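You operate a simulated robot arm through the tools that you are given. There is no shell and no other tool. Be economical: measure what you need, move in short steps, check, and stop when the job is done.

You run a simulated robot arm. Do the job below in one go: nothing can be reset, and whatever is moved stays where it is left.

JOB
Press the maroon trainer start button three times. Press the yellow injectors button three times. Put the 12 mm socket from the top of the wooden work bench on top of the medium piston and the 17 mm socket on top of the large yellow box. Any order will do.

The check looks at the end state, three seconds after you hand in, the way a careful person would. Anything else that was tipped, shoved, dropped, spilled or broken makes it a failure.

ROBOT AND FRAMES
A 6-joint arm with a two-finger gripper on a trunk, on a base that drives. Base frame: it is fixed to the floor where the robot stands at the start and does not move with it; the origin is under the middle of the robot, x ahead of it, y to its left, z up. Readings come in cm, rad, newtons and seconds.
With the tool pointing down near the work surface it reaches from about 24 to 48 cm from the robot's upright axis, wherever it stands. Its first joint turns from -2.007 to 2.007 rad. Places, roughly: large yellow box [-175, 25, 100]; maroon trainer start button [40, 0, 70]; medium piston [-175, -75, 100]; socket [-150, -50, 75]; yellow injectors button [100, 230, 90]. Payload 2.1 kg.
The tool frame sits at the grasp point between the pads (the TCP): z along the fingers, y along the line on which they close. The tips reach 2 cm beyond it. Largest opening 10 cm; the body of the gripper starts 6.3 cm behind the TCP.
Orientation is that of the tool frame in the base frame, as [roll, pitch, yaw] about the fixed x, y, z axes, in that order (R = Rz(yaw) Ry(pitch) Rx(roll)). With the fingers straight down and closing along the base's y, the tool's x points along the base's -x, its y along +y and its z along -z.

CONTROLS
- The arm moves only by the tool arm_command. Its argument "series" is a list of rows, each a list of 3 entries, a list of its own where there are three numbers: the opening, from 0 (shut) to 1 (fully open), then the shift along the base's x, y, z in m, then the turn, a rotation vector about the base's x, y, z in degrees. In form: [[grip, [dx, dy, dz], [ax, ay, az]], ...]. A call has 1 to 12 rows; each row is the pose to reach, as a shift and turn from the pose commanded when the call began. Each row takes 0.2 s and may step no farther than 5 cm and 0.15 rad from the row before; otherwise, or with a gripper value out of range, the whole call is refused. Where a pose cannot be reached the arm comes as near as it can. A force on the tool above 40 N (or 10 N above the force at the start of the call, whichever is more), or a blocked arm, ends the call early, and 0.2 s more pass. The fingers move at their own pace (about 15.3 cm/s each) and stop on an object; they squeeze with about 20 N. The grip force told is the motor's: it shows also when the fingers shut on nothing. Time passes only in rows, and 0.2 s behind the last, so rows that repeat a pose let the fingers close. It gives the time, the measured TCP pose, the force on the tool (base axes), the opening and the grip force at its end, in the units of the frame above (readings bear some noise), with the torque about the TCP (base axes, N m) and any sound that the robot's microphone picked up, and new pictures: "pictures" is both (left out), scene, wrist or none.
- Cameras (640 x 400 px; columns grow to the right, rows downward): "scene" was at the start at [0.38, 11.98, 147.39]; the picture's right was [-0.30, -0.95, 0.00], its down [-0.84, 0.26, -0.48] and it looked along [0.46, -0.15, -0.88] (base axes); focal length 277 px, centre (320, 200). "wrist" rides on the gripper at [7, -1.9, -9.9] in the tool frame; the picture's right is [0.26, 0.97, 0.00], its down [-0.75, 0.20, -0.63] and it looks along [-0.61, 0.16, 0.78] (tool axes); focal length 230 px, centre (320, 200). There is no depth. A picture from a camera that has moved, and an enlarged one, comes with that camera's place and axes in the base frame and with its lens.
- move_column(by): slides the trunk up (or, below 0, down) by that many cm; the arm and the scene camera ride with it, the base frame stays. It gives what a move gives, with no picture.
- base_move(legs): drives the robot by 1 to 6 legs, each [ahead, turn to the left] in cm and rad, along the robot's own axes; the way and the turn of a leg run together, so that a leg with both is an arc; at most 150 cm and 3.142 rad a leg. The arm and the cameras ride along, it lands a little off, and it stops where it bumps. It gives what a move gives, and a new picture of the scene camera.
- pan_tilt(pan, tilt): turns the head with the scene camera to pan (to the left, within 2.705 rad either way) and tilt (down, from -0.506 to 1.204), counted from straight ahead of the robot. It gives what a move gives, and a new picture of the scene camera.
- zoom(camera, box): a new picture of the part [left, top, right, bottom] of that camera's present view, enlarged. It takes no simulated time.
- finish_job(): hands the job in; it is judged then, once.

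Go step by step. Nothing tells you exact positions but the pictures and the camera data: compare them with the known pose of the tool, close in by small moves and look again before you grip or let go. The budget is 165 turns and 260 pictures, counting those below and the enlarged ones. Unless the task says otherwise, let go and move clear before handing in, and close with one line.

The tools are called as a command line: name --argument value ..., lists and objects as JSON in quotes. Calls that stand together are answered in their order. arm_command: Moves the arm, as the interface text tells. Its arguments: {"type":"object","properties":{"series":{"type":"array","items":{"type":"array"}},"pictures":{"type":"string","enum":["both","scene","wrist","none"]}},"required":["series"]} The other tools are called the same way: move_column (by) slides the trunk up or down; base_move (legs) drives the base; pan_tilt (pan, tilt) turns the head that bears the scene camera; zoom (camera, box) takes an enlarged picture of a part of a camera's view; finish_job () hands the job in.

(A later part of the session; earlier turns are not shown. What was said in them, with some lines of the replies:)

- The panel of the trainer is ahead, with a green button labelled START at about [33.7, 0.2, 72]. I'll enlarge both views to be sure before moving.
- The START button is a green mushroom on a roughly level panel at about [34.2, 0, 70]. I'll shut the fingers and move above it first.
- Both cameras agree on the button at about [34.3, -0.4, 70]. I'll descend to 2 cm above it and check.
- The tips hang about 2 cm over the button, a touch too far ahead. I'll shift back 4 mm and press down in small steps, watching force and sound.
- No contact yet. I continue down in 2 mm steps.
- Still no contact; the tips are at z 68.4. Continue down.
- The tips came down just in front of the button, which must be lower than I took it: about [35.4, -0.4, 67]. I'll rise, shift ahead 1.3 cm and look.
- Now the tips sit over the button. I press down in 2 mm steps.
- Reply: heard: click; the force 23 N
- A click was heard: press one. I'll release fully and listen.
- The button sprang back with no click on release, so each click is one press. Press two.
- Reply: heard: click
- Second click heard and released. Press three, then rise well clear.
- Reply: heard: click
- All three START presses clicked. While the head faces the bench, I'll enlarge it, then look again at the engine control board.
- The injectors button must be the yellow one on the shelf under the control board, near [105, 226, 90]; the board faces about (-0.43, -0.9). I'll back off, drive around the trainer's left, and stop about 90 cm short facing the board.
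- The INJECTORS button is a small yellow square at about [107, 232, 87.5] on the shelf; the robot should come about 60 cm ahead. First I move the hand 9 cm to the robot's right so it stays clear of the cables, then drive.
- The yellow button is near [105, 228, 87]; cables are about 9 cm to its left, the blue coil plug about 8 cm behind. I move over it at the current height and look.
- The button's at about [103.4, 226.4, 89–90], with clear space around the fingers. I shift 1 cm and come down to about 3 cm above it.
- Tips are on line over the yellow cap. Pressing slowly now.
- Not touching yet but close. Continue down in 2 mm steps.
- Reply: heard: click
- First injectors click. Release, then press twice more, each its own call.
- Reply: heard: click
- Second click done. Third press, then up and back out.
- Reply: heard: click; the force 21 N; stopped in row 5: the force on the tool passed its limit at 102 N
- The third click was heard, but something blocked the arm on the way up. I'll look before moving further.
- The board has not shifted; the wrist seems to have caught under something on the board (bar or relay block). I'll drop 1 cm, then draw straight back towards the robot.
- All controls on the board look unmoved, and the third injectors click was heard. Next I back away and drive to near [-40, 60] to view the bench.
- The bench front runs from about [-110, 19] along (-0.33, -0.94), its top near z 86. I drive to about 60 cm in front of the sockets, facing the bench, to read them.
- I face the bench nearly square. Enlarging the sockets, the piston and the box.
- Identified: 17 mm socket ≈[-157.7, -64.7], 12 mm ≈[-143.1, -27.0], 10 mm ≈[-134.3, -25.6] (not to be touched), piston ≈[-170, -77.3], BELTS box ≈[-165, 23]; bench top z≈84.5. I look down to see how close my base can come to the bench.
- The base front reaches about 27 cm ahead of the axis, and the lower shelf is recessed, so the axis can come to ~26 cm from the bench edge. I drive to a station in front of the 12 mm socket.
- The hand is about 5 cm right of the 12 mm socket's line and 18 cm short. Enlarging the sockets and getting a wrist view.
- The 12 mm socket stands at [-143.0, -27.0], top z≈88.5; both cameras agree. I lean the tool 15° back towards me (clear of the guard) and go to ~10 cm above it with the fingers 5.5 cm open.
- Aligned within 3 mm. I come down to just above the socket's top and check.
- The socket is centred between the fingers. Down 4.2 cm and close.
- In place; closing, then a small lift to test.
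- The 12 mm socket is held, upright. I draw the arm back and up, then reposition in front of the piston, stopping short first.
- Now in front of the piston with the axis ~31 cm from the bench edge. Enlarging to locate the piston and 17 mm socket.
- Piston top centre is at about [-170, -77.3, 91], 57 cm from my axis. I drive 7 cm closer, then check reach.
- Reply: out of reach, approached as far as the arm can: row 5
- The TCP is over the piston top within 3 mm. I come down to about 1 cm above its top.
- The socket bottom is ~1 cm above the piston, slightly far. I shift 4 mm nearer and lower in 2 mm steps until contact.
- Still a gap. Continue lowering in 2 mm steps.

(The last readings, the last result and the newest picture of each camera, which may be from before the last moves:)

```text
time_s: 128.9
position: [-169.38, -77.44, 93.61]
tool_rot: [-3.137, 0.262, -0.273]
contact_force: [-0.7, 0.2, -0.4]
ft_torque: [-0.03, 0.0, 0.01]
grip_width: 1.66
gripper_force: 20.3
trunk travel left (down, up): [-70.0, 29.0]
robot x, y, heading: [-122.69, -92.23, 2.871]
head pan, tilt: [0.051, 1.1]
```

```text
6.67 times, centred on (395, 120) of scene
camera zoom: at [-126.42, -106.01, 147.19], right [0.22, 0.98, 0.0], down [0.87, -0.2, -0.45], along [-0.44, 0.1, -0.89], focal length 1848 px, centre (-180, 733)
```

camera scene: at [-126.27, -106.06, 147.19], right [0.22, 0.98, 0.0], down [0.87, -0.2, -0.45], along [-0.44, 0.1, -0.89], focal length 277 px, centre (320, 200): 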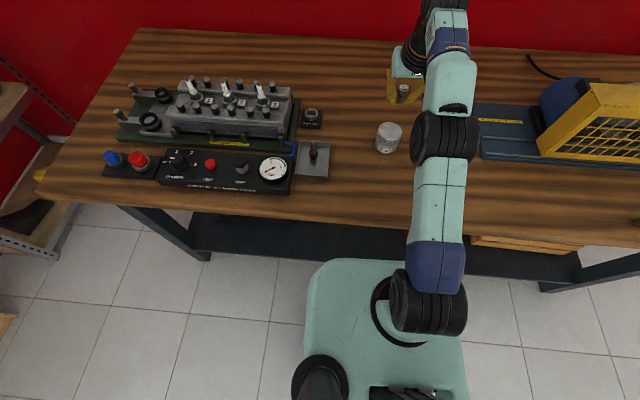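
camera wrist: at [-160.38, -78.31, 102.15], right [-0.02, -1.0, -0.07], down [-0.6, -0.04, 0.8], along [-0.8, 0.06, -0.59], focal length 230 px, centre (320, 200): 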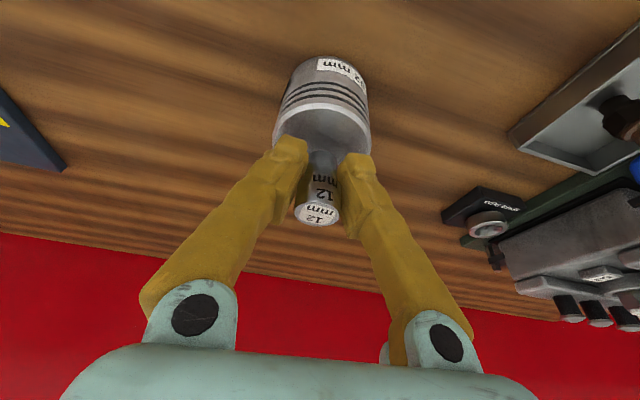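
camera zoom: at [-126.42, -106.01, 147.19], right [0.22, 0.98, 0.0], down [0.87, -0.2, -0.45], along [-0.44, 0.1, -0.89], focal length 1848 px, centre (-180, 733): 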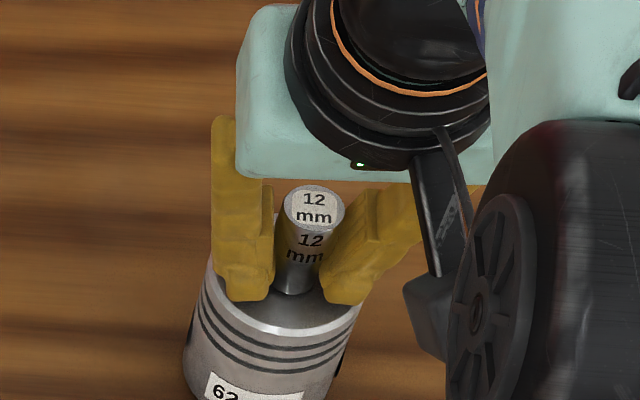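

Very near now; 1 mm steps.

arm_command --series '[[0, [0, 0, -0.001], [0, 0, 0]], [0, [0, 0, -0.002], [0, 0, 0]], [0, [0, 0, -0.003], [0, 0, 0]], [0, [0, 0, -0.004], [0, 0, 0]], [0, [0, 0, -0.005], [0, 0, 0]]]' --pictures "none"

zoom --camera "scene" --box '[370, 90, 420, 150]'

```text
time_s: 130.1
position: [-169.31, -77.5, 93.42]
tool_rot: [-3.137, 0.268, -0.272]
contact_force: [-3.5, 3.1, 18.1]
ft_torque: [0.07, 0.13, 0.03]
grip_width: 1.69
gripper_force: 19.8
trunk travel left (down, up): [-70.0, 29.0]
robot x, y, heading: [-122.15, -91.91, 2.861]
head pan, tilt: [0.051, 1.1]
```

```text
6.67 times, centred on (395, 120) of scene
camera zoom: at [-126.17, -106.06, 147.22], right [0.22, 0.97, 0.0], down [0.87, -0.2, -0.46], along [-0.44, 0.1, -0.89], focal length 1848 px, centre (-180, 733)
```

zoom: 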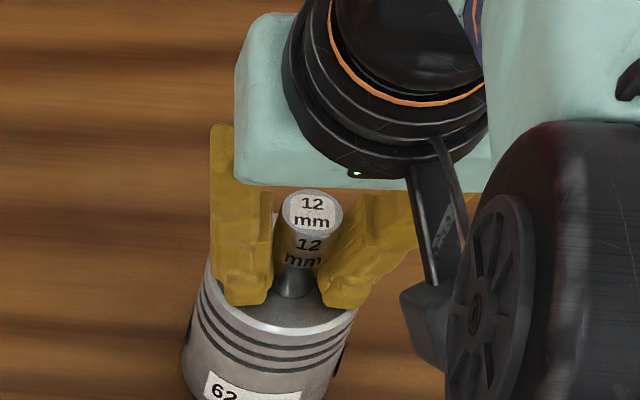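

Contact at 18 N: the socket stands on the piston. I ease up 2 mm, open, and look.

arm_command --series '[[0, [0, 0, 0.003], [0, 0, 0]], [0, [0, 0, 0.003], [0, 0, 0]], [0.25, [0, 0, 0.003], [0, 0, 0]], [0.4, [0, 0, 0.003], [0, 0, 0]], [0.5, [0, 0, 0.003], [0, 0, 0]], [0.5, [0, 0, 0.003], [0, 0, 0]]]' --pictures "wrist"

zoom --camera "scene" --box '[370, 90, 420, 150]'

```text
time_s: 131.5
position: [-169.28, -77.56, 93.27]
tool_rot: [-3.137, 0.262, -0.271]
contact_force: [-0.3, 0.3, -0.6]
ft_torque: [-0.04, -0.01, -0.01]
grip_width: 5.02
gripper_force: 0.0
trunk travel left (down, up): [-70.0, 29.0]
robot x, y, heading: [-122.46, -92.14, 2.868]
head pan, tilt: [0.051, 1.1]
camera wrist: at [-159.89, -78.36, 101.14], right [-0.02, -1.0, -0.07], down [-0.6, -0.04, 0.8], along [-0.8, 0.06, -0.59], focal length 230 px, centre (320, 200)
```

wrist: 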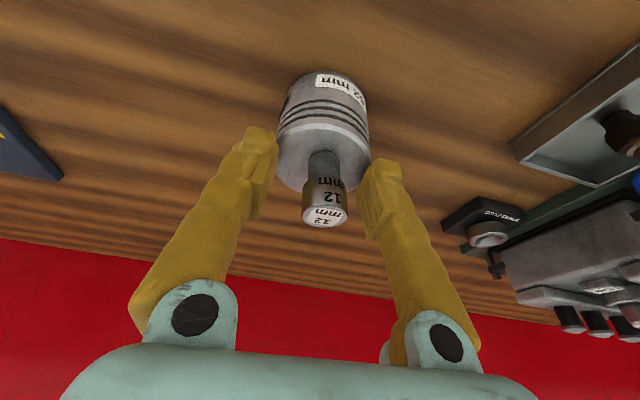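

```text
6.67 times, centred on (395, 120) of scene
camera zoom: at [-126.4, -106.01, 147.19], right [0.22, 0.98, 0.0], down [0.87, -0.2, -0.45], along [-0.44, 0.1, -0.89], focal length 1848 px, centre (-180, 733)
```

zoom: 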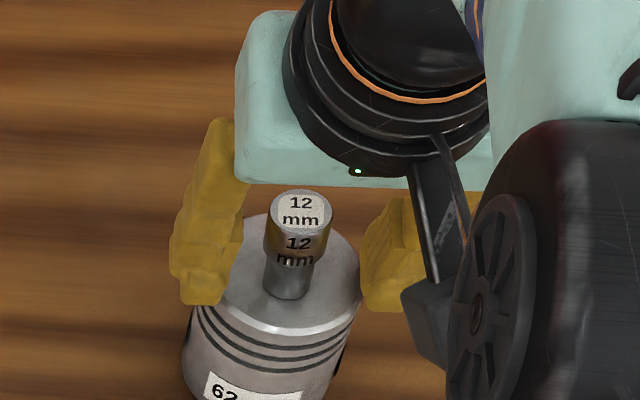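

The 12 mm socket stands upright on the piston. I rise clear and move towards the 17 mm socket.

arm_command --series '[[0.5, [0, 0, 0.02], [0, 0, 0]], [0.5, [0, 0, 0.05], [0, 0, 0]], [0.5, [0, 0, 0.085], [0, 0, 0]], [0.5, [0.03, 0.03, 0.09], [0, 0, 0]], [0.5, [0.06, 0.065, 0.09], [0, 0, 0]], [0.5, [0.09, 0.1, 0.09], [0, 0, 0]], [0.5, [0.115, 0.128, 0.08], [0, 0, 0]], [0.5, [0.115, 0.128, 0.08], [0, 0, 0]]]' --pictures "both"

zoom --camera "scene" --box '[370, 90, 490, 210]'

```text
time_s: 133.3
position: [-157.45, -64.83, 101.53]
tool_rot: [-3.137, 0.262, -0.272]
contact_force: [0.6, -0.7, -0.1]
ft_torque: [0.01, 0.0, 0.0]
grip_width: 4.98
gripper_force: 0.1
trunk travel left (down, up): [-70.0, 29.0]
robot x, y, heading: [-122.35, -92.3, 2.864]
head pan, tilt: [0.051, 1.1]
camera scene: at [-126.44, -106.08, 147.19], right [0.22, 0.98, 0.0], down [0.87, -0.2, -0.45], along [-0.44, 0.1, -0.89], focal length 277 px, centre (320, 200)
camera wrist: at [-148.04, -65.66, 109.16], right [-0.02, -1.0, -0.07], down [-0.6, -0.04, 0.8], along [-0.8, 0.06, -0.59], focal length 230 px, centre (320, 200)
```

scene: 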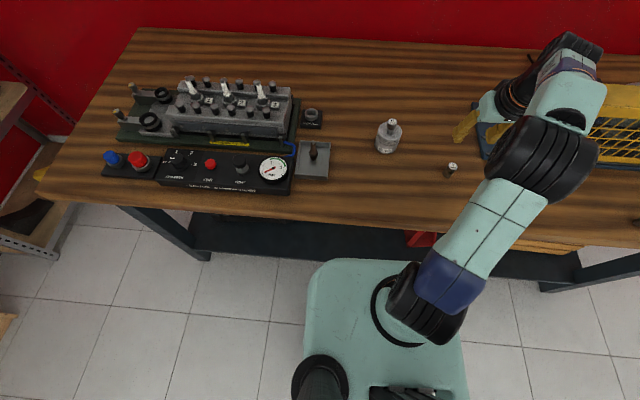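
wrist: 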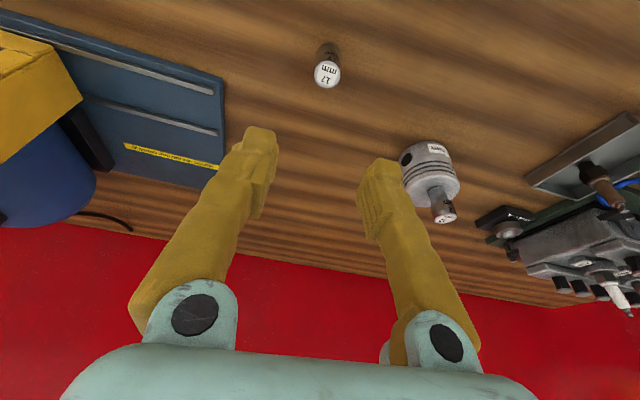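

```text
3.33 times, centred on (430, 150) of scene
camera zoom: at [-126.44, -106.08, 147.19], right [0.22, 0.98, 0.0], down [0.87, -0.2, -0.45], along [-0.44, 0.1, -0.89], focal length 924 px, centre (-47, 367)
```

zoom: 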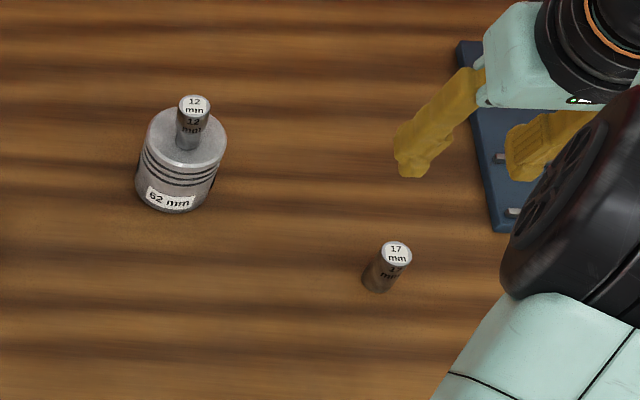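

17 mm socket at [-157.4, -64.5], almost exactly under the TCP. Descend to just above it and check.

arm_command --series '[[0.5, [0, 0.003, -0.03], [0, 0, 0]], [0.5, [0, 0.003, -0.06], [0, 0, 0]], [0.5, [0, 0.003, -0.09], [0, 0, 0]], [0.5, [0, 0.003, -0.1], [0, 0, 0]], [0.5, [0, 0.003, -0.1], [0, 0, 0]]]' --pictures "wrist"

zoom --camera "scene" --box '[410, 110, 510, 210]'

```text
time_s: 134.5
position: [-157.54, -64.37, 91.48]
tool_rot: [-3.138, 0.261, -0.272]
contact_force: [-0.5, 0.5, 1.0]
ft_torque: [-0.03, 0.01, -0.02]
grip_width: 5.0
gripper_force: 0.0
trunk travel left (down, up): [-70.0, 29.0]
robot x, y, heading: [-122.31, -92.27, 2.869]
head pan, tilt: [0.051, 1.1]
camera wrist: at [-148.12, -65.19, 99.13], right [-0.02, -1.0, -0.07], down [-0.6, -0.04, 0.8], along [-0.8, 0.06, -0.59], focal length 230 px, centre (320, 200)
```

wrist: 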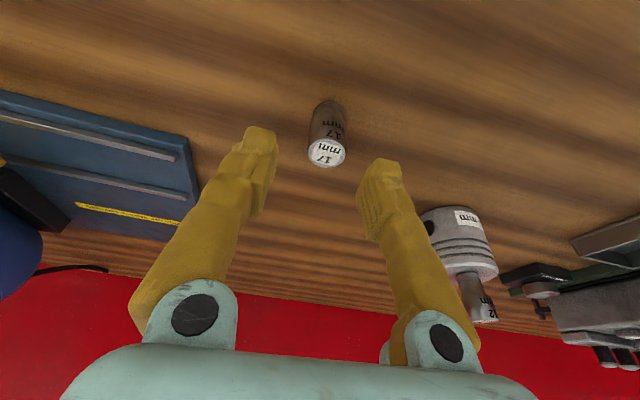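

```text
4.00 times, centred on (460, 160) of scene
camera zoom: at [-126.4, -106.01, 147.19], right [0.22, 0.98, 0.0], down [0.87, -0.2, -0.45], along [-0.44, 0.1, -0.89], focal length 1109 px, centre (-240, 360)
```

zoom: 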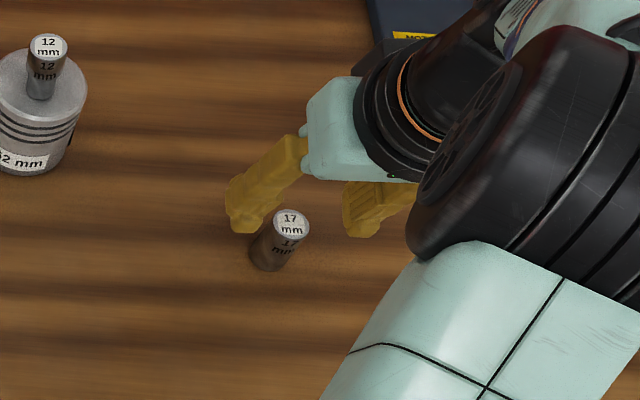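

The socket is 4 mm towards the right finger; I correct, go down 4.2 cm, and close.

arm_command --series '[[0.5, [0, -0.004, 0], [0, 0, 0]], [0.5, [0, -0.004, -0.02], [0, 0, 0]], [0.5, [0, -0.004, -0.035], [0, 0, 0]], [0.5, [0, -0.004, -0.042], [0, 0, 0]], [0.5, [0, -0.004, -0.042], [0, 0, 0]]]' --pictures "wrist"

arm_command --series '[[0.35, [0, 0, 0], [0, 0, 0]], [0.2, [0, 0, 0], [0, 0, 0]], [0, [0, 0, 0], [0, 0, 0]], [0, [0, 0, 0], [0, 0, 0]], [0, [0, 0, 0], [0, 0, 0]]]' --pictures "wrist"

```text
time_s: 135.7
position: [-157.76, -64.65, 87.29]
tool_rot: [-3.138, 0.262, -0.273]
contact_force: [0.2, -0.1, 0.2]
ft_torque: [0.02, 0.0, 0.01]
grip_width: 4.99
gripper_force: 0.0
trunk travel left (down, up): [-70.0, 29.0]
robot x, y, heading: [-122.79, -92.15, 2.867]
head pan, tilt: [0.051, 1.1]
camera wrist: at [-148.33, -65.55, 94.94], right [-0.02, -1.0, -0.07], down [-0.6, -0.04, 0.8], along [-0.8, 0.06, -0.59], focal length 230 px, centre (320, 200)
```

wrist: 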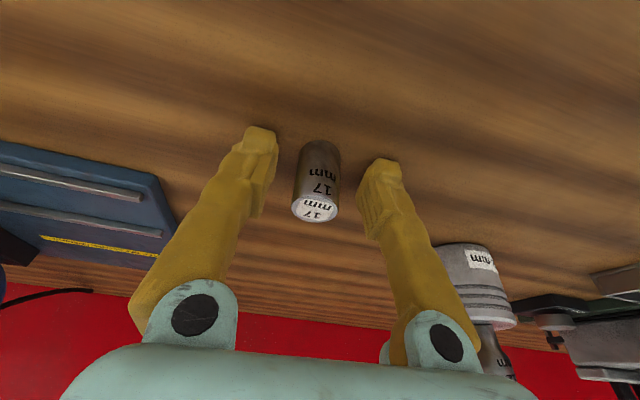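

```text
time_s: 136.9
position: [-157.74, -64.77, 87.18]
tool_rot: [-3.138, 0.263, -0.273]
contact_force: [0.5, 0.5, 0.3]
ft_torque: [-0.05, 0.01, 0.04]
grip_width: 2.25
gripper_force: 19.7
trunk travel left (down, up): [-70.0, 29.0]
robot x, y, heading: [-122.84, -92.26, 2.863]
head pan, tilt: [0.051, 1.1]
camera wrist: at [-148.33, -65.55, 94.95], right [-0.02, -1.0, -0.07], down [-0.6, -0.04, 0.8], along [-0.8, 0.06, -0.59], focal length 230 px, centre (320, 200)
```

wrist: 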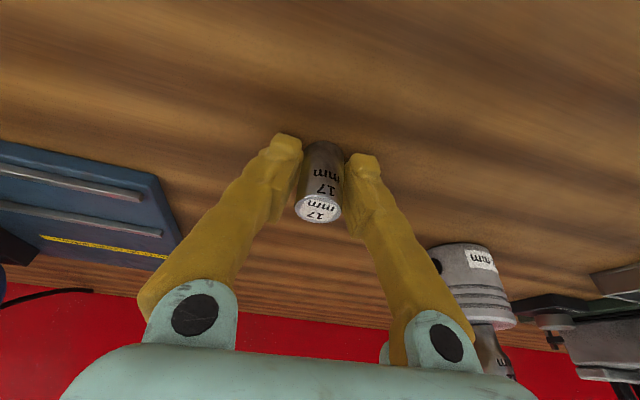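

The 17 mm socket is gripped (2.25 cm). Lift it straight up, draw back, then drive around to the bench's end nearest the yellow box.

arm_command --series '[[0, [0, 0, 0.01], [0, 0, 0]], [0, [0, 0, 0.04], [0, 0, 0]], [0, [0, 0, 0.08], [0, 0, 0]], [0, [0, 0, 0.12], [0, 0, 0]], [0, [0, 0, 0.16], [0, 0, 0]], [0, [0.03, -0.02, 0.18], [0, 0, 0]], [0, [0.06, -0.05, 0.2], [0, 0, 0]], [0, [0.09, -0.08, 0.22], [0, 0, 0]], [0, [0.11, -0.115, 0.22], [0, 0, 0]], [0, [0.11, -0.145, 0.22], [0, 0, 0]], [0, [0.11, -0.17, 0.22], [0, 0, 0]], [0, [0.11, -0.17, 0.22], [0, 0, 0]]]' --pictures "wrist"

base_move --legs '[[-40, 0], [0, -1.511]]'

```text
time_s: 139.5
position: [-148.05, -81.03, 109.41]
tool_rot: [-3.139, 0.26, -0.273]
contact_force: [0.3, 0.7, -0.2]
ft_torque: [-0.01, 0.0, -0.03]
grip_width: 2.25
gripper_force: 20.1
out of reach, approached as far as the arm can: row 11, 12
trunk travel left (down, up): [-70.0, 29.0]
robot x, y, heading: [-122.49, -92.67, 2.867]
head pan, tilt: [0.051, 1.1]
camera wrist: at [-138.54, -81.93, 117.11], right [-0.02, -1.0, -0.07], down [-0.6, -0.04, 0.8], along [-0.8, 0.06, -0.59], focal length 230 px, centre (320, 200)
```

wrist: 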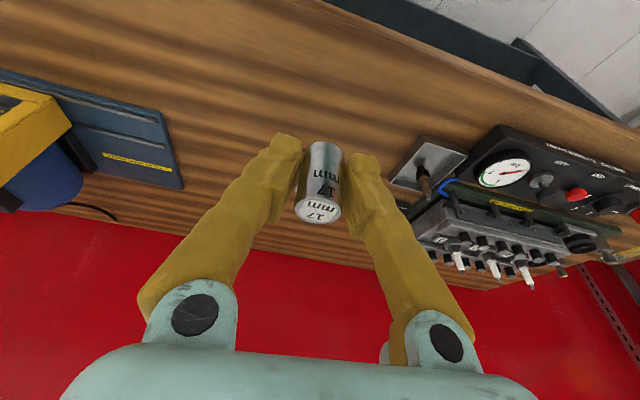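

```text
time_s: 145.7
position: [-74.59, -76.8, 109.34]
tool_rot: [-3.141, 0.26, -1.791]
contact_force: [-0.1, 0.0, -1.0]
ft_torque: [-0.01, -0.01, 0.02]
grip_width: 2.27
gripper_force: 20.5
trunk travel left (down, up): [-70.0, 29.0]
robot x, y, heading: [-84.47, -102.98, 1.348]
head pan, tilt: [0.051, 1.1]
camera scene: at [-98.11, -99.4, 147.19], right [0.99, -0.17, 0.0], down [-0.15, -0.88, -0.45], along [0.08, 0.45, -0.89], focal length 277 px, centre (320, 200)
```

scene: 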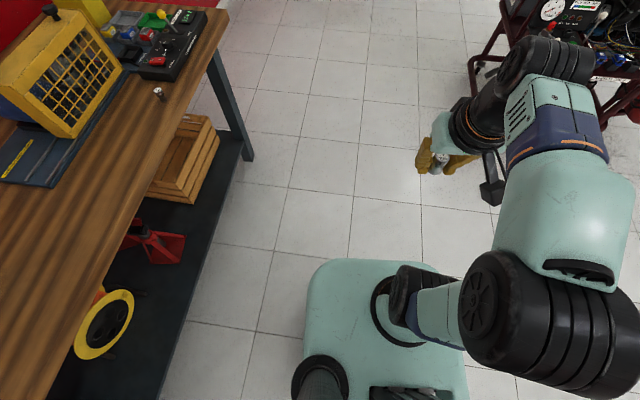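

The way is clear between bench and trainer. Drive on to about [-55, 30], then turn towards the space beyond the bench's end.

base_move --legs '[[136, 0], [0, 1.07]]'

pan_tilt --pan 0.0 --tilt 0.7

```text
time_s: 155.2
position: [-67.24, 52.67, 109.39]
tool_rot: [-3.139, 0.259, -0.801]
contact_force: [0.5, 0.0, -0.9]
ft_torque: [0.0, 0.05, -0.02]
grip_width: 2.24
gripper_force: 19.8
trunk travel left (down, up): [-70.0, 29.0]
robot x, y, heading: [-50.82, 30.13, 2.341]
head pan, tilt: [0.051, 1.1]
camera scene: at [-61.06, 20.35, 147.19], right [0.68, 0.73, 0.0], down [0.65, -0.61, -0.45], along [-0.33, 0.31, -0.89], focal length 277 px, centre (320, 200)
```

scene: 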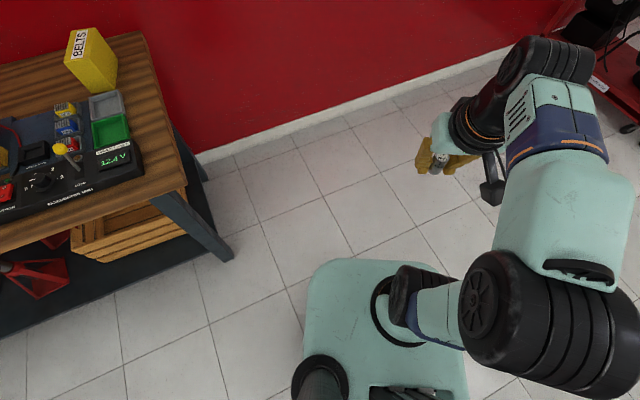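

```text
time_s: 156.0
position: [-67.25, 52.72, 109.32]
tool_rot: [-3.137, 0.261, -0.802]
contact_force: [0.3, 0.6, -0.5]
ft_torque: [0.03, 0.0, 0.05]
grip_width: 2.26
gripper_force: 20.1
trunk travel left (down, up): [-70.0, 29.0]
robot x, y, heading: [-50.47, 30.13, 2.336]
head pan, tilt: [0.0, 0.7]
camera scene: at [-62.35, 22.15, 150.19], right [0.72, 0.69, 0.0], down [0.45, -0.46, -0.76], along [-0.53, 0.55, -0.64], focal length 277 px, centre (320, 200)
```

scene: 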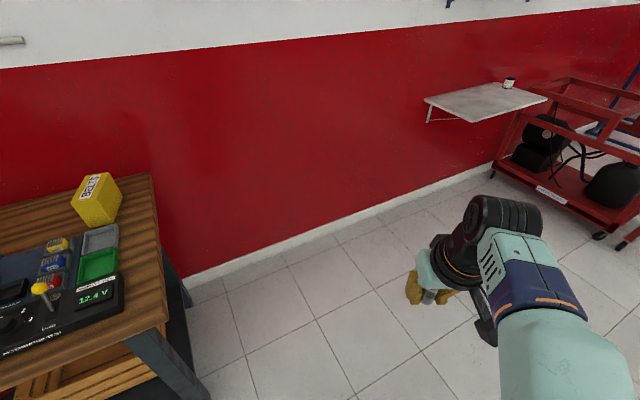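

The bench end is clear and the legs are recessed. I drive to about [-124, 96], then turn to face the bench end.

base_move --legs '[[0, 0.077], [98, 0], [0, 2.0]]'

pan_tilt --pan 0.0 --tilt 0.9

```text
time_s: 166.3
position: [-137.38, 72.08, 109.4]
tool_rot: [-3.139, 0.259, 1.204]
contact_force: [-0.5, -0.1, -0.1]
ft_torque: [0.03, -0.03, -0.02]
grip_width: 2.24
gripper_force: 19.9
trunk travel left (down, up): [-70.0, 29.0]
robot x, y, heading: [-123.97, 96.9, -1.938]
head pan, tilt: [0.0, 0.7]
camera scene: at [-111.59, 89.12, 150.19], right [-0.93, 0.36, 0.0], down [0.23, 0.6, -0.76], along [-0.28, -0.71, -0.64], focal length 277 px, centre (320, 200)
```

scene: 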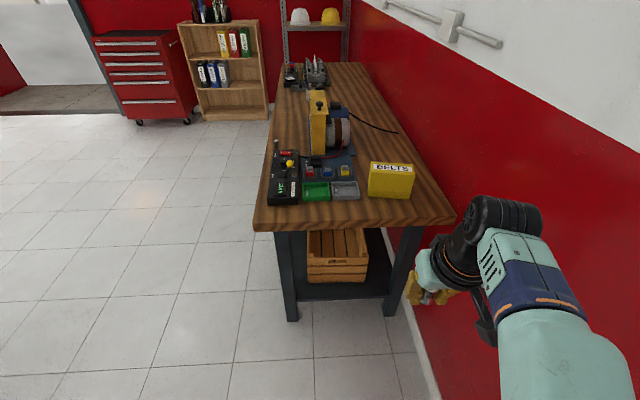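

```text
time_s: 167.0
position: [-137.46, 72.12, 109.39]
tool_rot: [-3.138, 0.261, 1.204]
contact_force: [0.9, 0.1, -0.8]
ft_torque: [-0.04, 0.01, -0.03]
grip_width: 2.25
gripper_force: 19.7
trunk travel left (down, up): [-70.0, 29.0]
robot x, y, heading: [-123.96, 96.47, -1.937]
head pan, tilt: [0.0, 0.901]
camera scene: at [-111.25, 90.0, 148.58], right [-0.93, 0.36, 0.0], down [0.28, 0.73, -0.62], along [-0.22, -0.58, -0.78], focal length 277 px, centre (320, 200)
```

scene: 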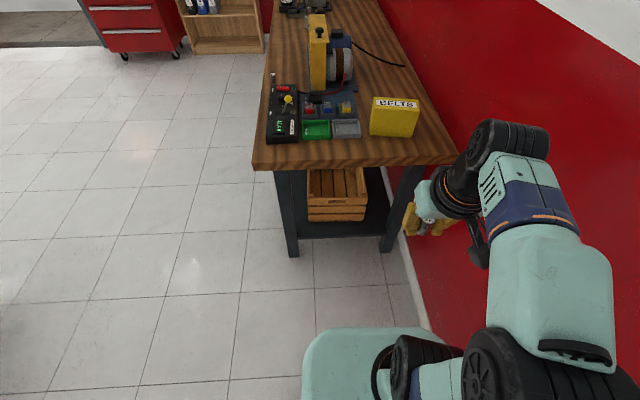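

Now facing the bench end; the box's long side runs across my view. Enlarging it to measure.

zoom --camera "scene" --box '[340, 70, 440, 150]'

```text
5.00 times, centred on (390, 110) of scene
camera zoom: at [-111.25, 90.0, 148.58], right [-0.93, 0.36, 0.0], down [0.28, 0.73, -0.62], along [-0.22, -0.58, -0.78], focal length 1386 px, centre (-30, 650)
```

zoom: 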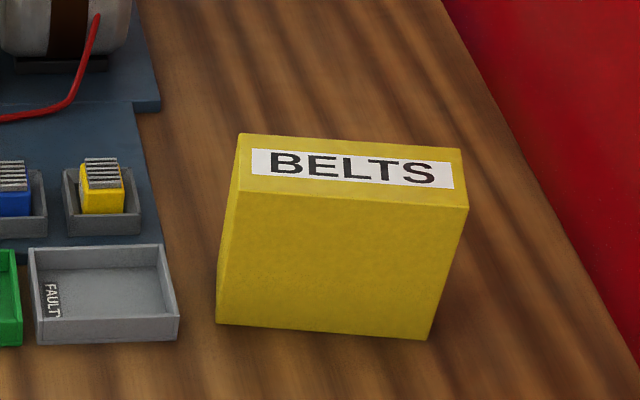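

Box top measures: centre [-165.4, 21.1], z≈95.1, about 15 by 7 cm. I drive 44 cm ahead to bring it to ~43 cm from my axis.

base_move --legs '[[43.5, 0]]'

pan_tilt --pan -0.1 --tilt 1.05

zoom --camera "scene" --box '[330, 70, 490, 180]'

```text
time_s: 169.7
position: [-153.06, 31.77, 109.42]
tool_rot: [-3.138, 0.262, 1.205]
contact_force: [-0.2, 0.3, -0.8]
ft_torque: [-0.04, 0.0, -0.01]
grip_width: 2.23
gripper_force: 19.7
trunk travel left (down, up): [-70.0, 29.0]
robot x, y, heading: [-139.05, 56.27, -1.937]
head pan, tilt: [0.0, 0.901]
camera scene: at [-126.77, 49.69, 148.58], right [-0.93, 0.36, 0.0], down [0.28, 0.73, -0.62], along [-0.22, -0.58, -0.78], focal length 277 px, centre (320, 200)
```

scene: 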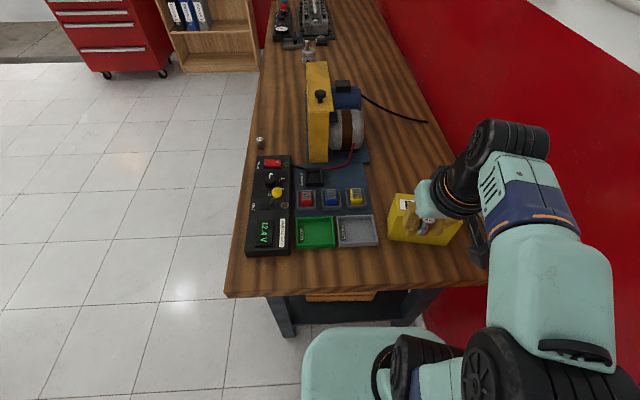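

```text
time_s: 170.4
position: [-152.86, 31.74, 109.35]
tool_rot: [-3.138, 0.26, 1.206]
contact_force: [-0.6, -0.7, -0.5]
ft_torque: [-0.01, -0.01, -0.01]
grip_width: 2.24
gripper_force: 20.4
trunk travel left (down, up): [-70.0, 29.0]
robot x, y, heading: [-139.27, 56.26, -1.934]
head pan, tilt: [-0.099, 1.051]
camera scene: at [-127.05, 50.78, 147.51], right [-0.89, 0.45, 0.0], down [0.39, 0.78, -0.5], along [-0.22, -0.44, -0.87], focal length 277 px, centre (320, 200)
```

scene: 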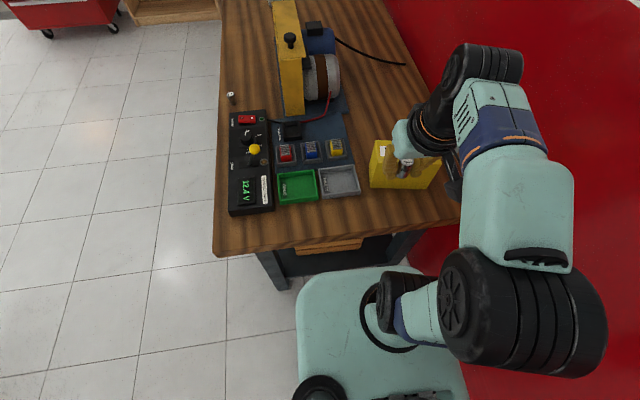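

```text
3.64 times, centred on (410, 125) of scene
camera zoom: at [-127.05, 50.78, 147.51], right [-0.89, 0.45, 0.0], down [0.39, 0.78, -0.5], along [-0.22, -0.44, -0.87], focal length 1008 px, centre (-7, 473)
```

zoom: 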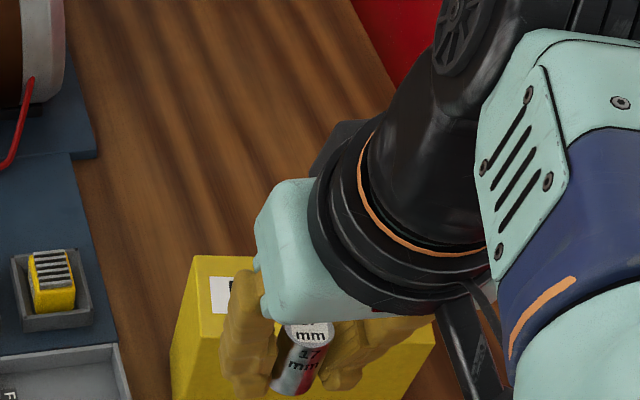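

I move above the box centre at z≈105 and check.

arm_command --series '[[0, [-0.035, -0.03, 0], [0, 0, 0]], [0, [-0.07, -0.06, 0], [0, 0, 0]], [0, [-0.1, -0.085, -0.01], [0, 0, 0]], [0, [-0.124, -0.107, -0.03], [0, 0, 0]], [0, [-0.124, -0.107, -0.05], [0, 0, 0]], [0, [-0.124, -0.107, -0.06], [0, 0, 0]], [0, [-0.124, -0.107, -0.06], [0, 0, 0]]]' --pictures "both"

zoom --camera "scene" --box '[350, 90, 470, 200]'

```text
time_s: 172.0
position: [-165.38, 20.95, 103.4]
tool_rot: [-3.14, 0.261, 1.206]
contact_force: [-0.6, -0.4, -0.3]
ft_torque: [0.0, -0.02, 0.03]
grip_width: 2.25
gripper_force: 20.0
trunk travel left (down, up): [-70.0, 29.0]
robot x, y, heading: [-139.21, 56.26, -1.939]
head pan, tilt: [-0.099, 1.051]
camera scene: at [-127.06, 50.79, 147.51], right [-0.89, 0.45, 0.0], down [0.39, 0.78, -0.5], along [-0.22, -0.44, -0.87], focal length 277 px, centre (320, 200)
camera wrist: at [-163.87, 30.29, 111.09], right [0.99, -0.11, -0.07], down [-0.01, -0.6, 0.8], along [-0.13, -0.79, -0.59], focal length 230 px, centre (320, 200)
```

scene: 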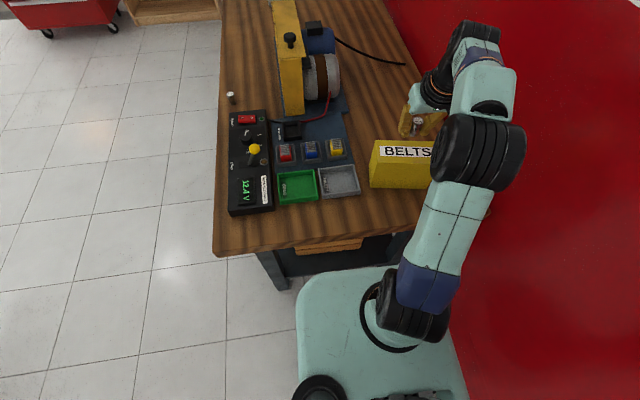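
wrist: 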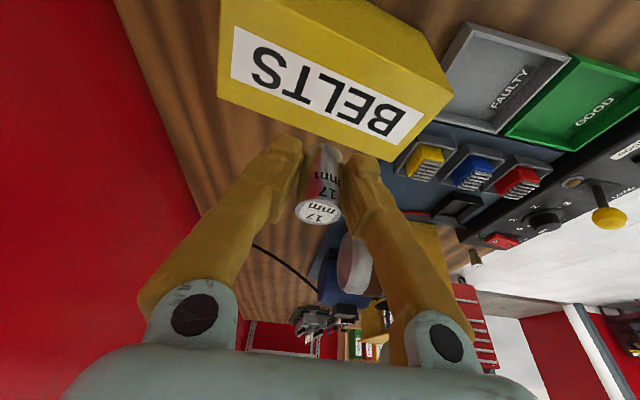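

```text
3.64 times, centred on (410, 145) of scene
camera zoom: at [-127.06, 50.79, 147.51], right [-0.89, 0.45, 0.0], down [0.39, 0.78, -0.5], along [-0.22, -0.44, -0.87], focal length 1008 px, centre (-7, 400)
```

zoom: 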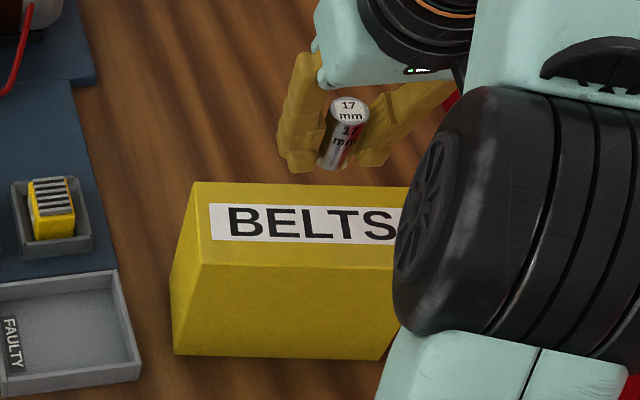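

Both views put the top centre at [-165.4, 21.3, 95.1]; I'm over it. Descend to ~1 cm above, then look.

arm_command --series '[[0, [0, 0.004, -0.02], [0, 0, 0]], [0, [0, 0.004, -0.035], [0, 0, 0]], [0, [0, 0.004, -0.047], [0, 0, 0]], [0, [0, 0.004, -0.047], [0, 0, 0]]]' --pictures "wrist"

zoom --camera "scene" --box '[370, 110, 450, 180]'

```text
time_s: 173.0
position: [-165.4, 21.52, 98.56]
tool_rot: [-3.14, 0.262, 1.206]
contact_force: [0.5, -0.5, 0.4]
ft_torque: [-0.02, -0.01, 0.01]
grip_width: 2.25
gripper_force: 19.8
trunk travel left (down, up): [-70.0, 29.0]
robot x, y, heading: [-139.71, 56.15, -1.934]
head pan, tilt: [-0.099, 1.051]
camera wrist: at [-163.84, 30.8, 106.38], right [0.99, -0.11, -0.07], down [-0.01, -0.6, 0.8], along [-0.13, -0.79, -0.59], focal length 230 px, centre (320, 200)
```

wrist: 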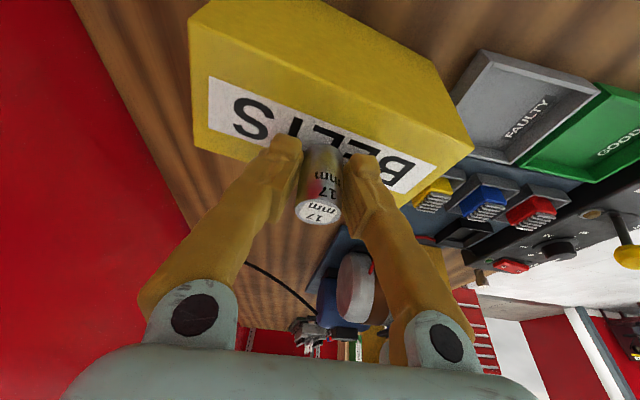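

```text
5.71 times, centred on (410, 145) of scene
camera zoom: at [-127.06, 50.79, 147.51], right [-0.89, 0.45, 0.0], down [0.39, 0.78, -0.5], along [-0.22, -0.44, -0.87], focal length 1584 px, centre (-194, 514)
```

zoom: 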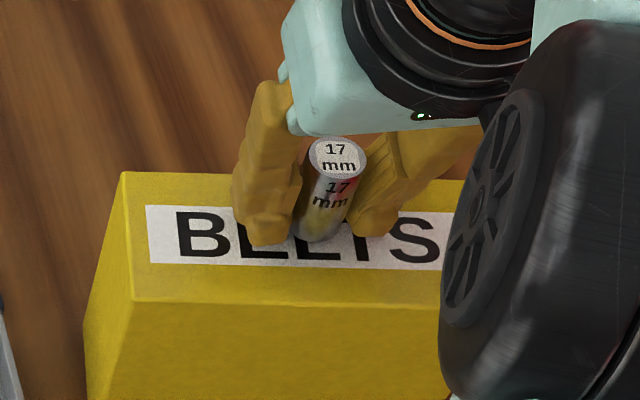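

The socket is above the middle of the label. Lower in 2 mm then 1 mm steps until contact.

arm_command --series '[[0, [0, 0, -0.002], [0, 0, 0]], [0, [0, 0, -0.004], [0, 0, 0]], [0, [0, 0, -0.005], [0, 0, 0]], [0, [0, 0, -0.006], [0, 0, 0]], [0, [0, 0, -0.007], [0, 0, 0]], [0, [0, 0, -0.007], [0, 0, 0]]]' --pictures "none"

zoom --camera "scene" --box '[370, 110, 450, 180]'

```text
time_s: 174.4
position: [-165.3, 21.52, 98.04]
tool_rot: [-3.138, 0.266, 1.207]
contact_force: [-4.9, -1.6, 17.3]
ft_torque: [-0.03, 0.1, 0.05]
grip_width: 2.25
gripper_force: 19.6
trunk travel left (down, up): [-70.0, 29.0]
robot x, y, heading: [-139.36, 56.49, -1.938]
head pan, tilt: [-0.099, 1.051]
```

```text
5.71 times, centred on (410, 145) of scene
camera zoom: at [-127.05, 51.01, 147.54], right [-0.89, 0.45, 0.0], down [0.39, 0.77, -0.5], along [-0.22, -0.45, -0.87], focal length 1584 px, centre (-194, 514)
```

zoom: 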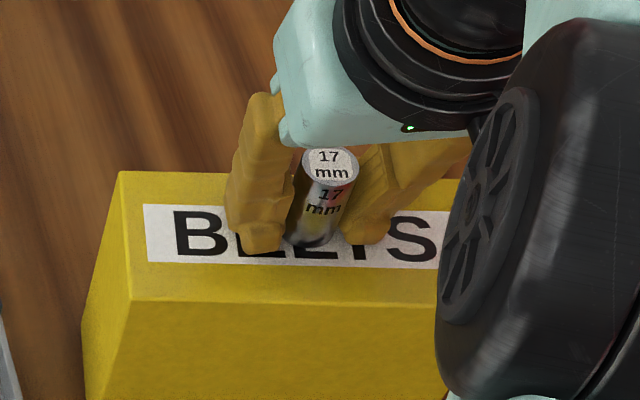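

Contact at 17 N. I ease up about 3 mm in command, open, and check that it stands.

arm_command --series '[[0, [0, 0, 0.003], [0, 0, 0]], [0, [0, 0, 0.003], [0, 0, 0]], [0.3, [0, 0, 0.003], [0, 0, 0]], [0.4, [0, 0, 0.003], [0, 0, 0]], [0.5, [0, 0, 0.003], [0, 0, 0]], [0.5, [0, 0, 0.003], [0, 0, 0]]]' --pictures "wrist"

zoom --camera "scene" --box '[370, 110, 450, 180]'

```text
time_s: 175.8
position: [-165.21, 21.37, 98.28]
tool_rot: [-3.141, 0.259, 1.204]
contact_force: [0.3, 1.0, 0.1]
ft_torque: [0.02, 0.01, -0.02]
grip_width: 5.02
gripper_force: 0.1
trunk travel left (down, up): [-70.0, 29.0]
robot x, y, heading: [-139.58, 56.11, -1.931]
head pan, tilt: [-0.099, 1.051]
camera wrist: at [-163.77, 30.7, 106.0], right [0.99, -0.11, -0.07], down [-0.01, -0.6, 0.8], along [-0.13, -0.79, -0.59], focal length 230 px, centre (320, 200)
```

wrist: 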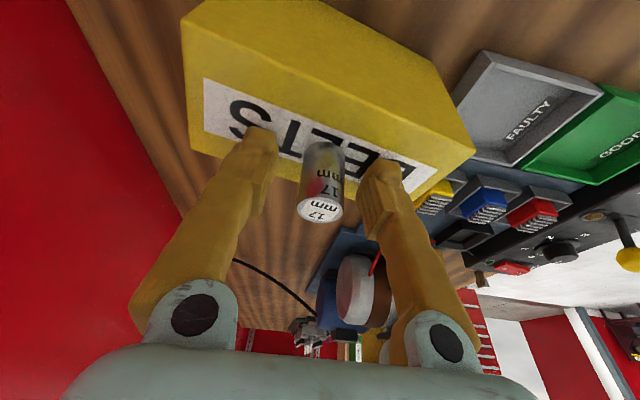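

```text
5.71 times, centred on (410, 145) of scene
camera zoom: at [-127.06, 50.8, 147.51], right [-0.89, 0.45, 0.0], down [0.39, 0.78, -0.5], along [-0.22, -0.44, -0.87], focal length 1584 px, centre (-194, 514)
```

zoom: 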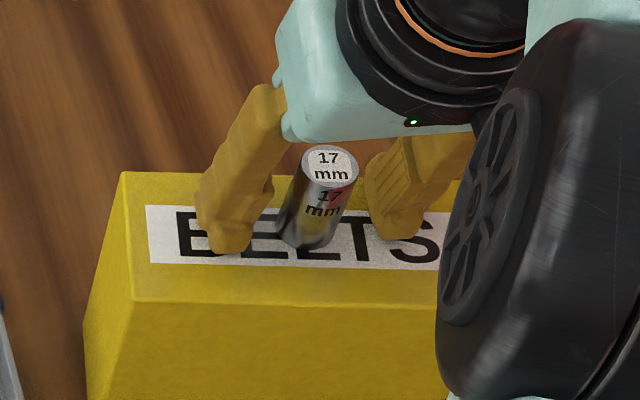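

It stands free on the box. I rise clear and draw back, then check.

arm_command --series '[[0.5, [0, 0, 0.02], [0, 0, 0]], [0.5, [0, 0, 0.05], [0, 0, 0]], [0.5, [0, 0, 0.08], [0, 0, 0]], [0.5, [0.015, 0.02, 0.1], [0, 0, 0]], [0.5, [0.04, 0.05, 0.11], [0, 0, 0]], [0.5, [0.07, 0.08, 0.11], [0, 0, 0]], [0.5, [0.1, 0.1, 0.11], [0, 0, 0]]]' --pictures "scene"

base_move --legs '[[-45, 0]]'

pan_tilt --pan 0.0 --tilt 0.75

zoom --camera "scene" --box '[250, 40, 450, 220]'

zoom --camera "scene" --box '[280, 40, 350, 100]'

```text
time_s: 177.4
position: [-155.15, 31.36, 109.16]
tool_rot: [-3.138, 0.261, 1.206]
contact_force: [0.1, -0.2, -1.0]
ft_torque: [-0.04, 0.02, 0.01]
grip_width: 4.97
gripper_force: 0.1
trunk travel left (down, up): [-70.0, 29.0]
robot x, y, heading: [-139.13, 55.78, -1.941]
head pan, tilt: [-0.099, 1.051]
camera scene: at [-126.93, 50.9, 147.5], right [-0.89, 0.45, 0.0], down [0.39, 0.78, -0.5], along [-0.22, -0.44, -0.87], focal length 277 px, centre (320, 200)
```

scene: 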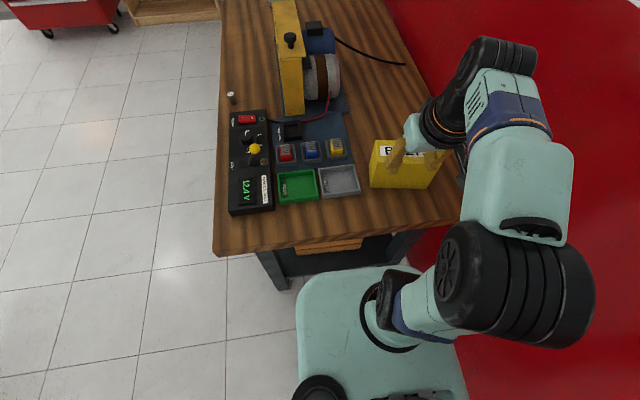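

```text
time_s: 180.1
position: [-138.9, 73.99, 109.04]
tool_rot: [-3.138, 0.26, 1.207]
contact_force: [-0.1, 0.2, -0.2]
ft_torque: [0.01, 0.05, 0.04]
grip_width: 4.99
gripper_force: 0.0
trunk travel left (down, up): [-70.0, 29.0]
robot x, y, heading: [-123.37, 99.12, -1.935]
head pan, tilt: [-0.099, 1.051]
camera scene: at [-110.71, 93.47, 147.51], right [-0.89, 0.45, 0.0], down [0.39, 0.78, -0.5], along [-0.22, -0.44, -0.87], focal length 277 px, centre (320, 200)
```

scene: 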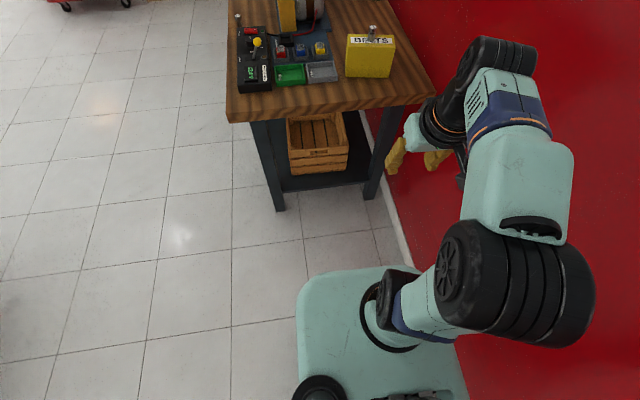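

```text
time_s: 180.9
position: [-138.94, 73.9, 109.07]
tool_rot: [-3.139, 0.261, 1.207]
contact_force: [-0.4, 1.0, -0.3]
ft_torque: [0.02, -0.01, 0.04]
grip_width: 5.0
gripper_force: 0.0
trunk travel left (down, up): [-70.0, 29.0]
robot x, y, heading: [-123.28, 99.01, -1.94]
head pan, tilt: [0.0, 0.75]
camera scene: at [-110.7, 91.67, 149.76], right [-0.93, 0.36, 0.0], down [0.24, 0.64, -0.73], along [-0.26, -0.68, -0.68], focal length 277 px, centre (320, 200)
```

scene: 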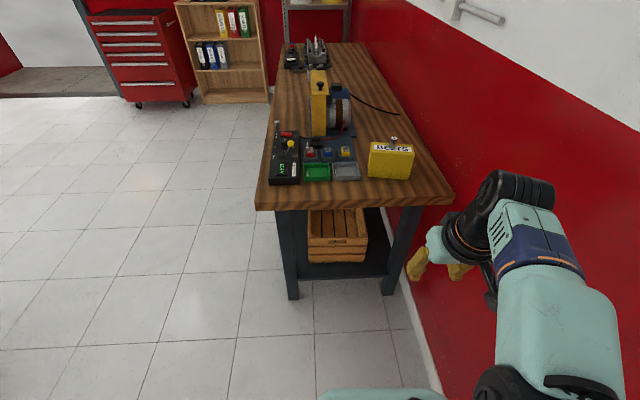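

```text
2.22 times, centred on (350, 130) of scene
camera zoom: at [-110.7, 91.67, 149.76], right [-0.93, 0.36, 0.0], down [0.24, 0.64, -0.73], along [-0.26, -0.68, -0.68], focal length 616 px, centre (253, 356)
```

zoom: 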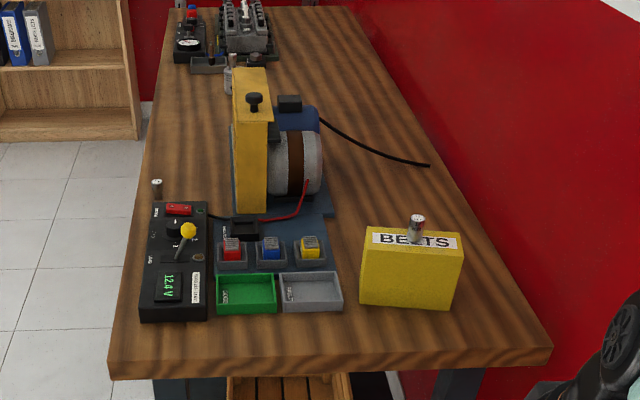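

```text
6.67 times, centred on (315, 70) of scene
camera zoom: at [-110.7, 91.67, 149.76], right [-0.93, 0.36, 0.0], down [0.24, 0.64, -0.73], along [-0.26, -0.68, -0.68], focal length 1848 px, centre (353, 1067)
```

zoom: 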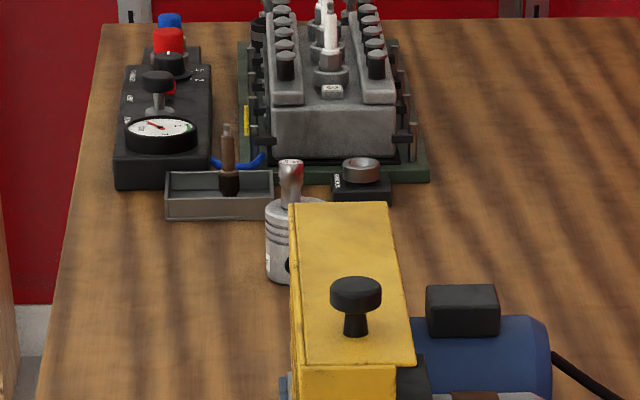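

Both sockets stand upright in their places, the 10 mm socket and everything else on the bench is unmoved, each button gave three clicks, and the arm is clear. Handing in.

finish_job

```text
The job is handed in.
```

I finished all four parts and handed the job in. Each button gave three clicks, the 12 mm socket stands on the medium piston, and the 17 mm socket stands on the large yellow box. After the third injectors press the arm caught on the control board at about 102 N while rising, and afterwards I saw nothing moved or damaged there.
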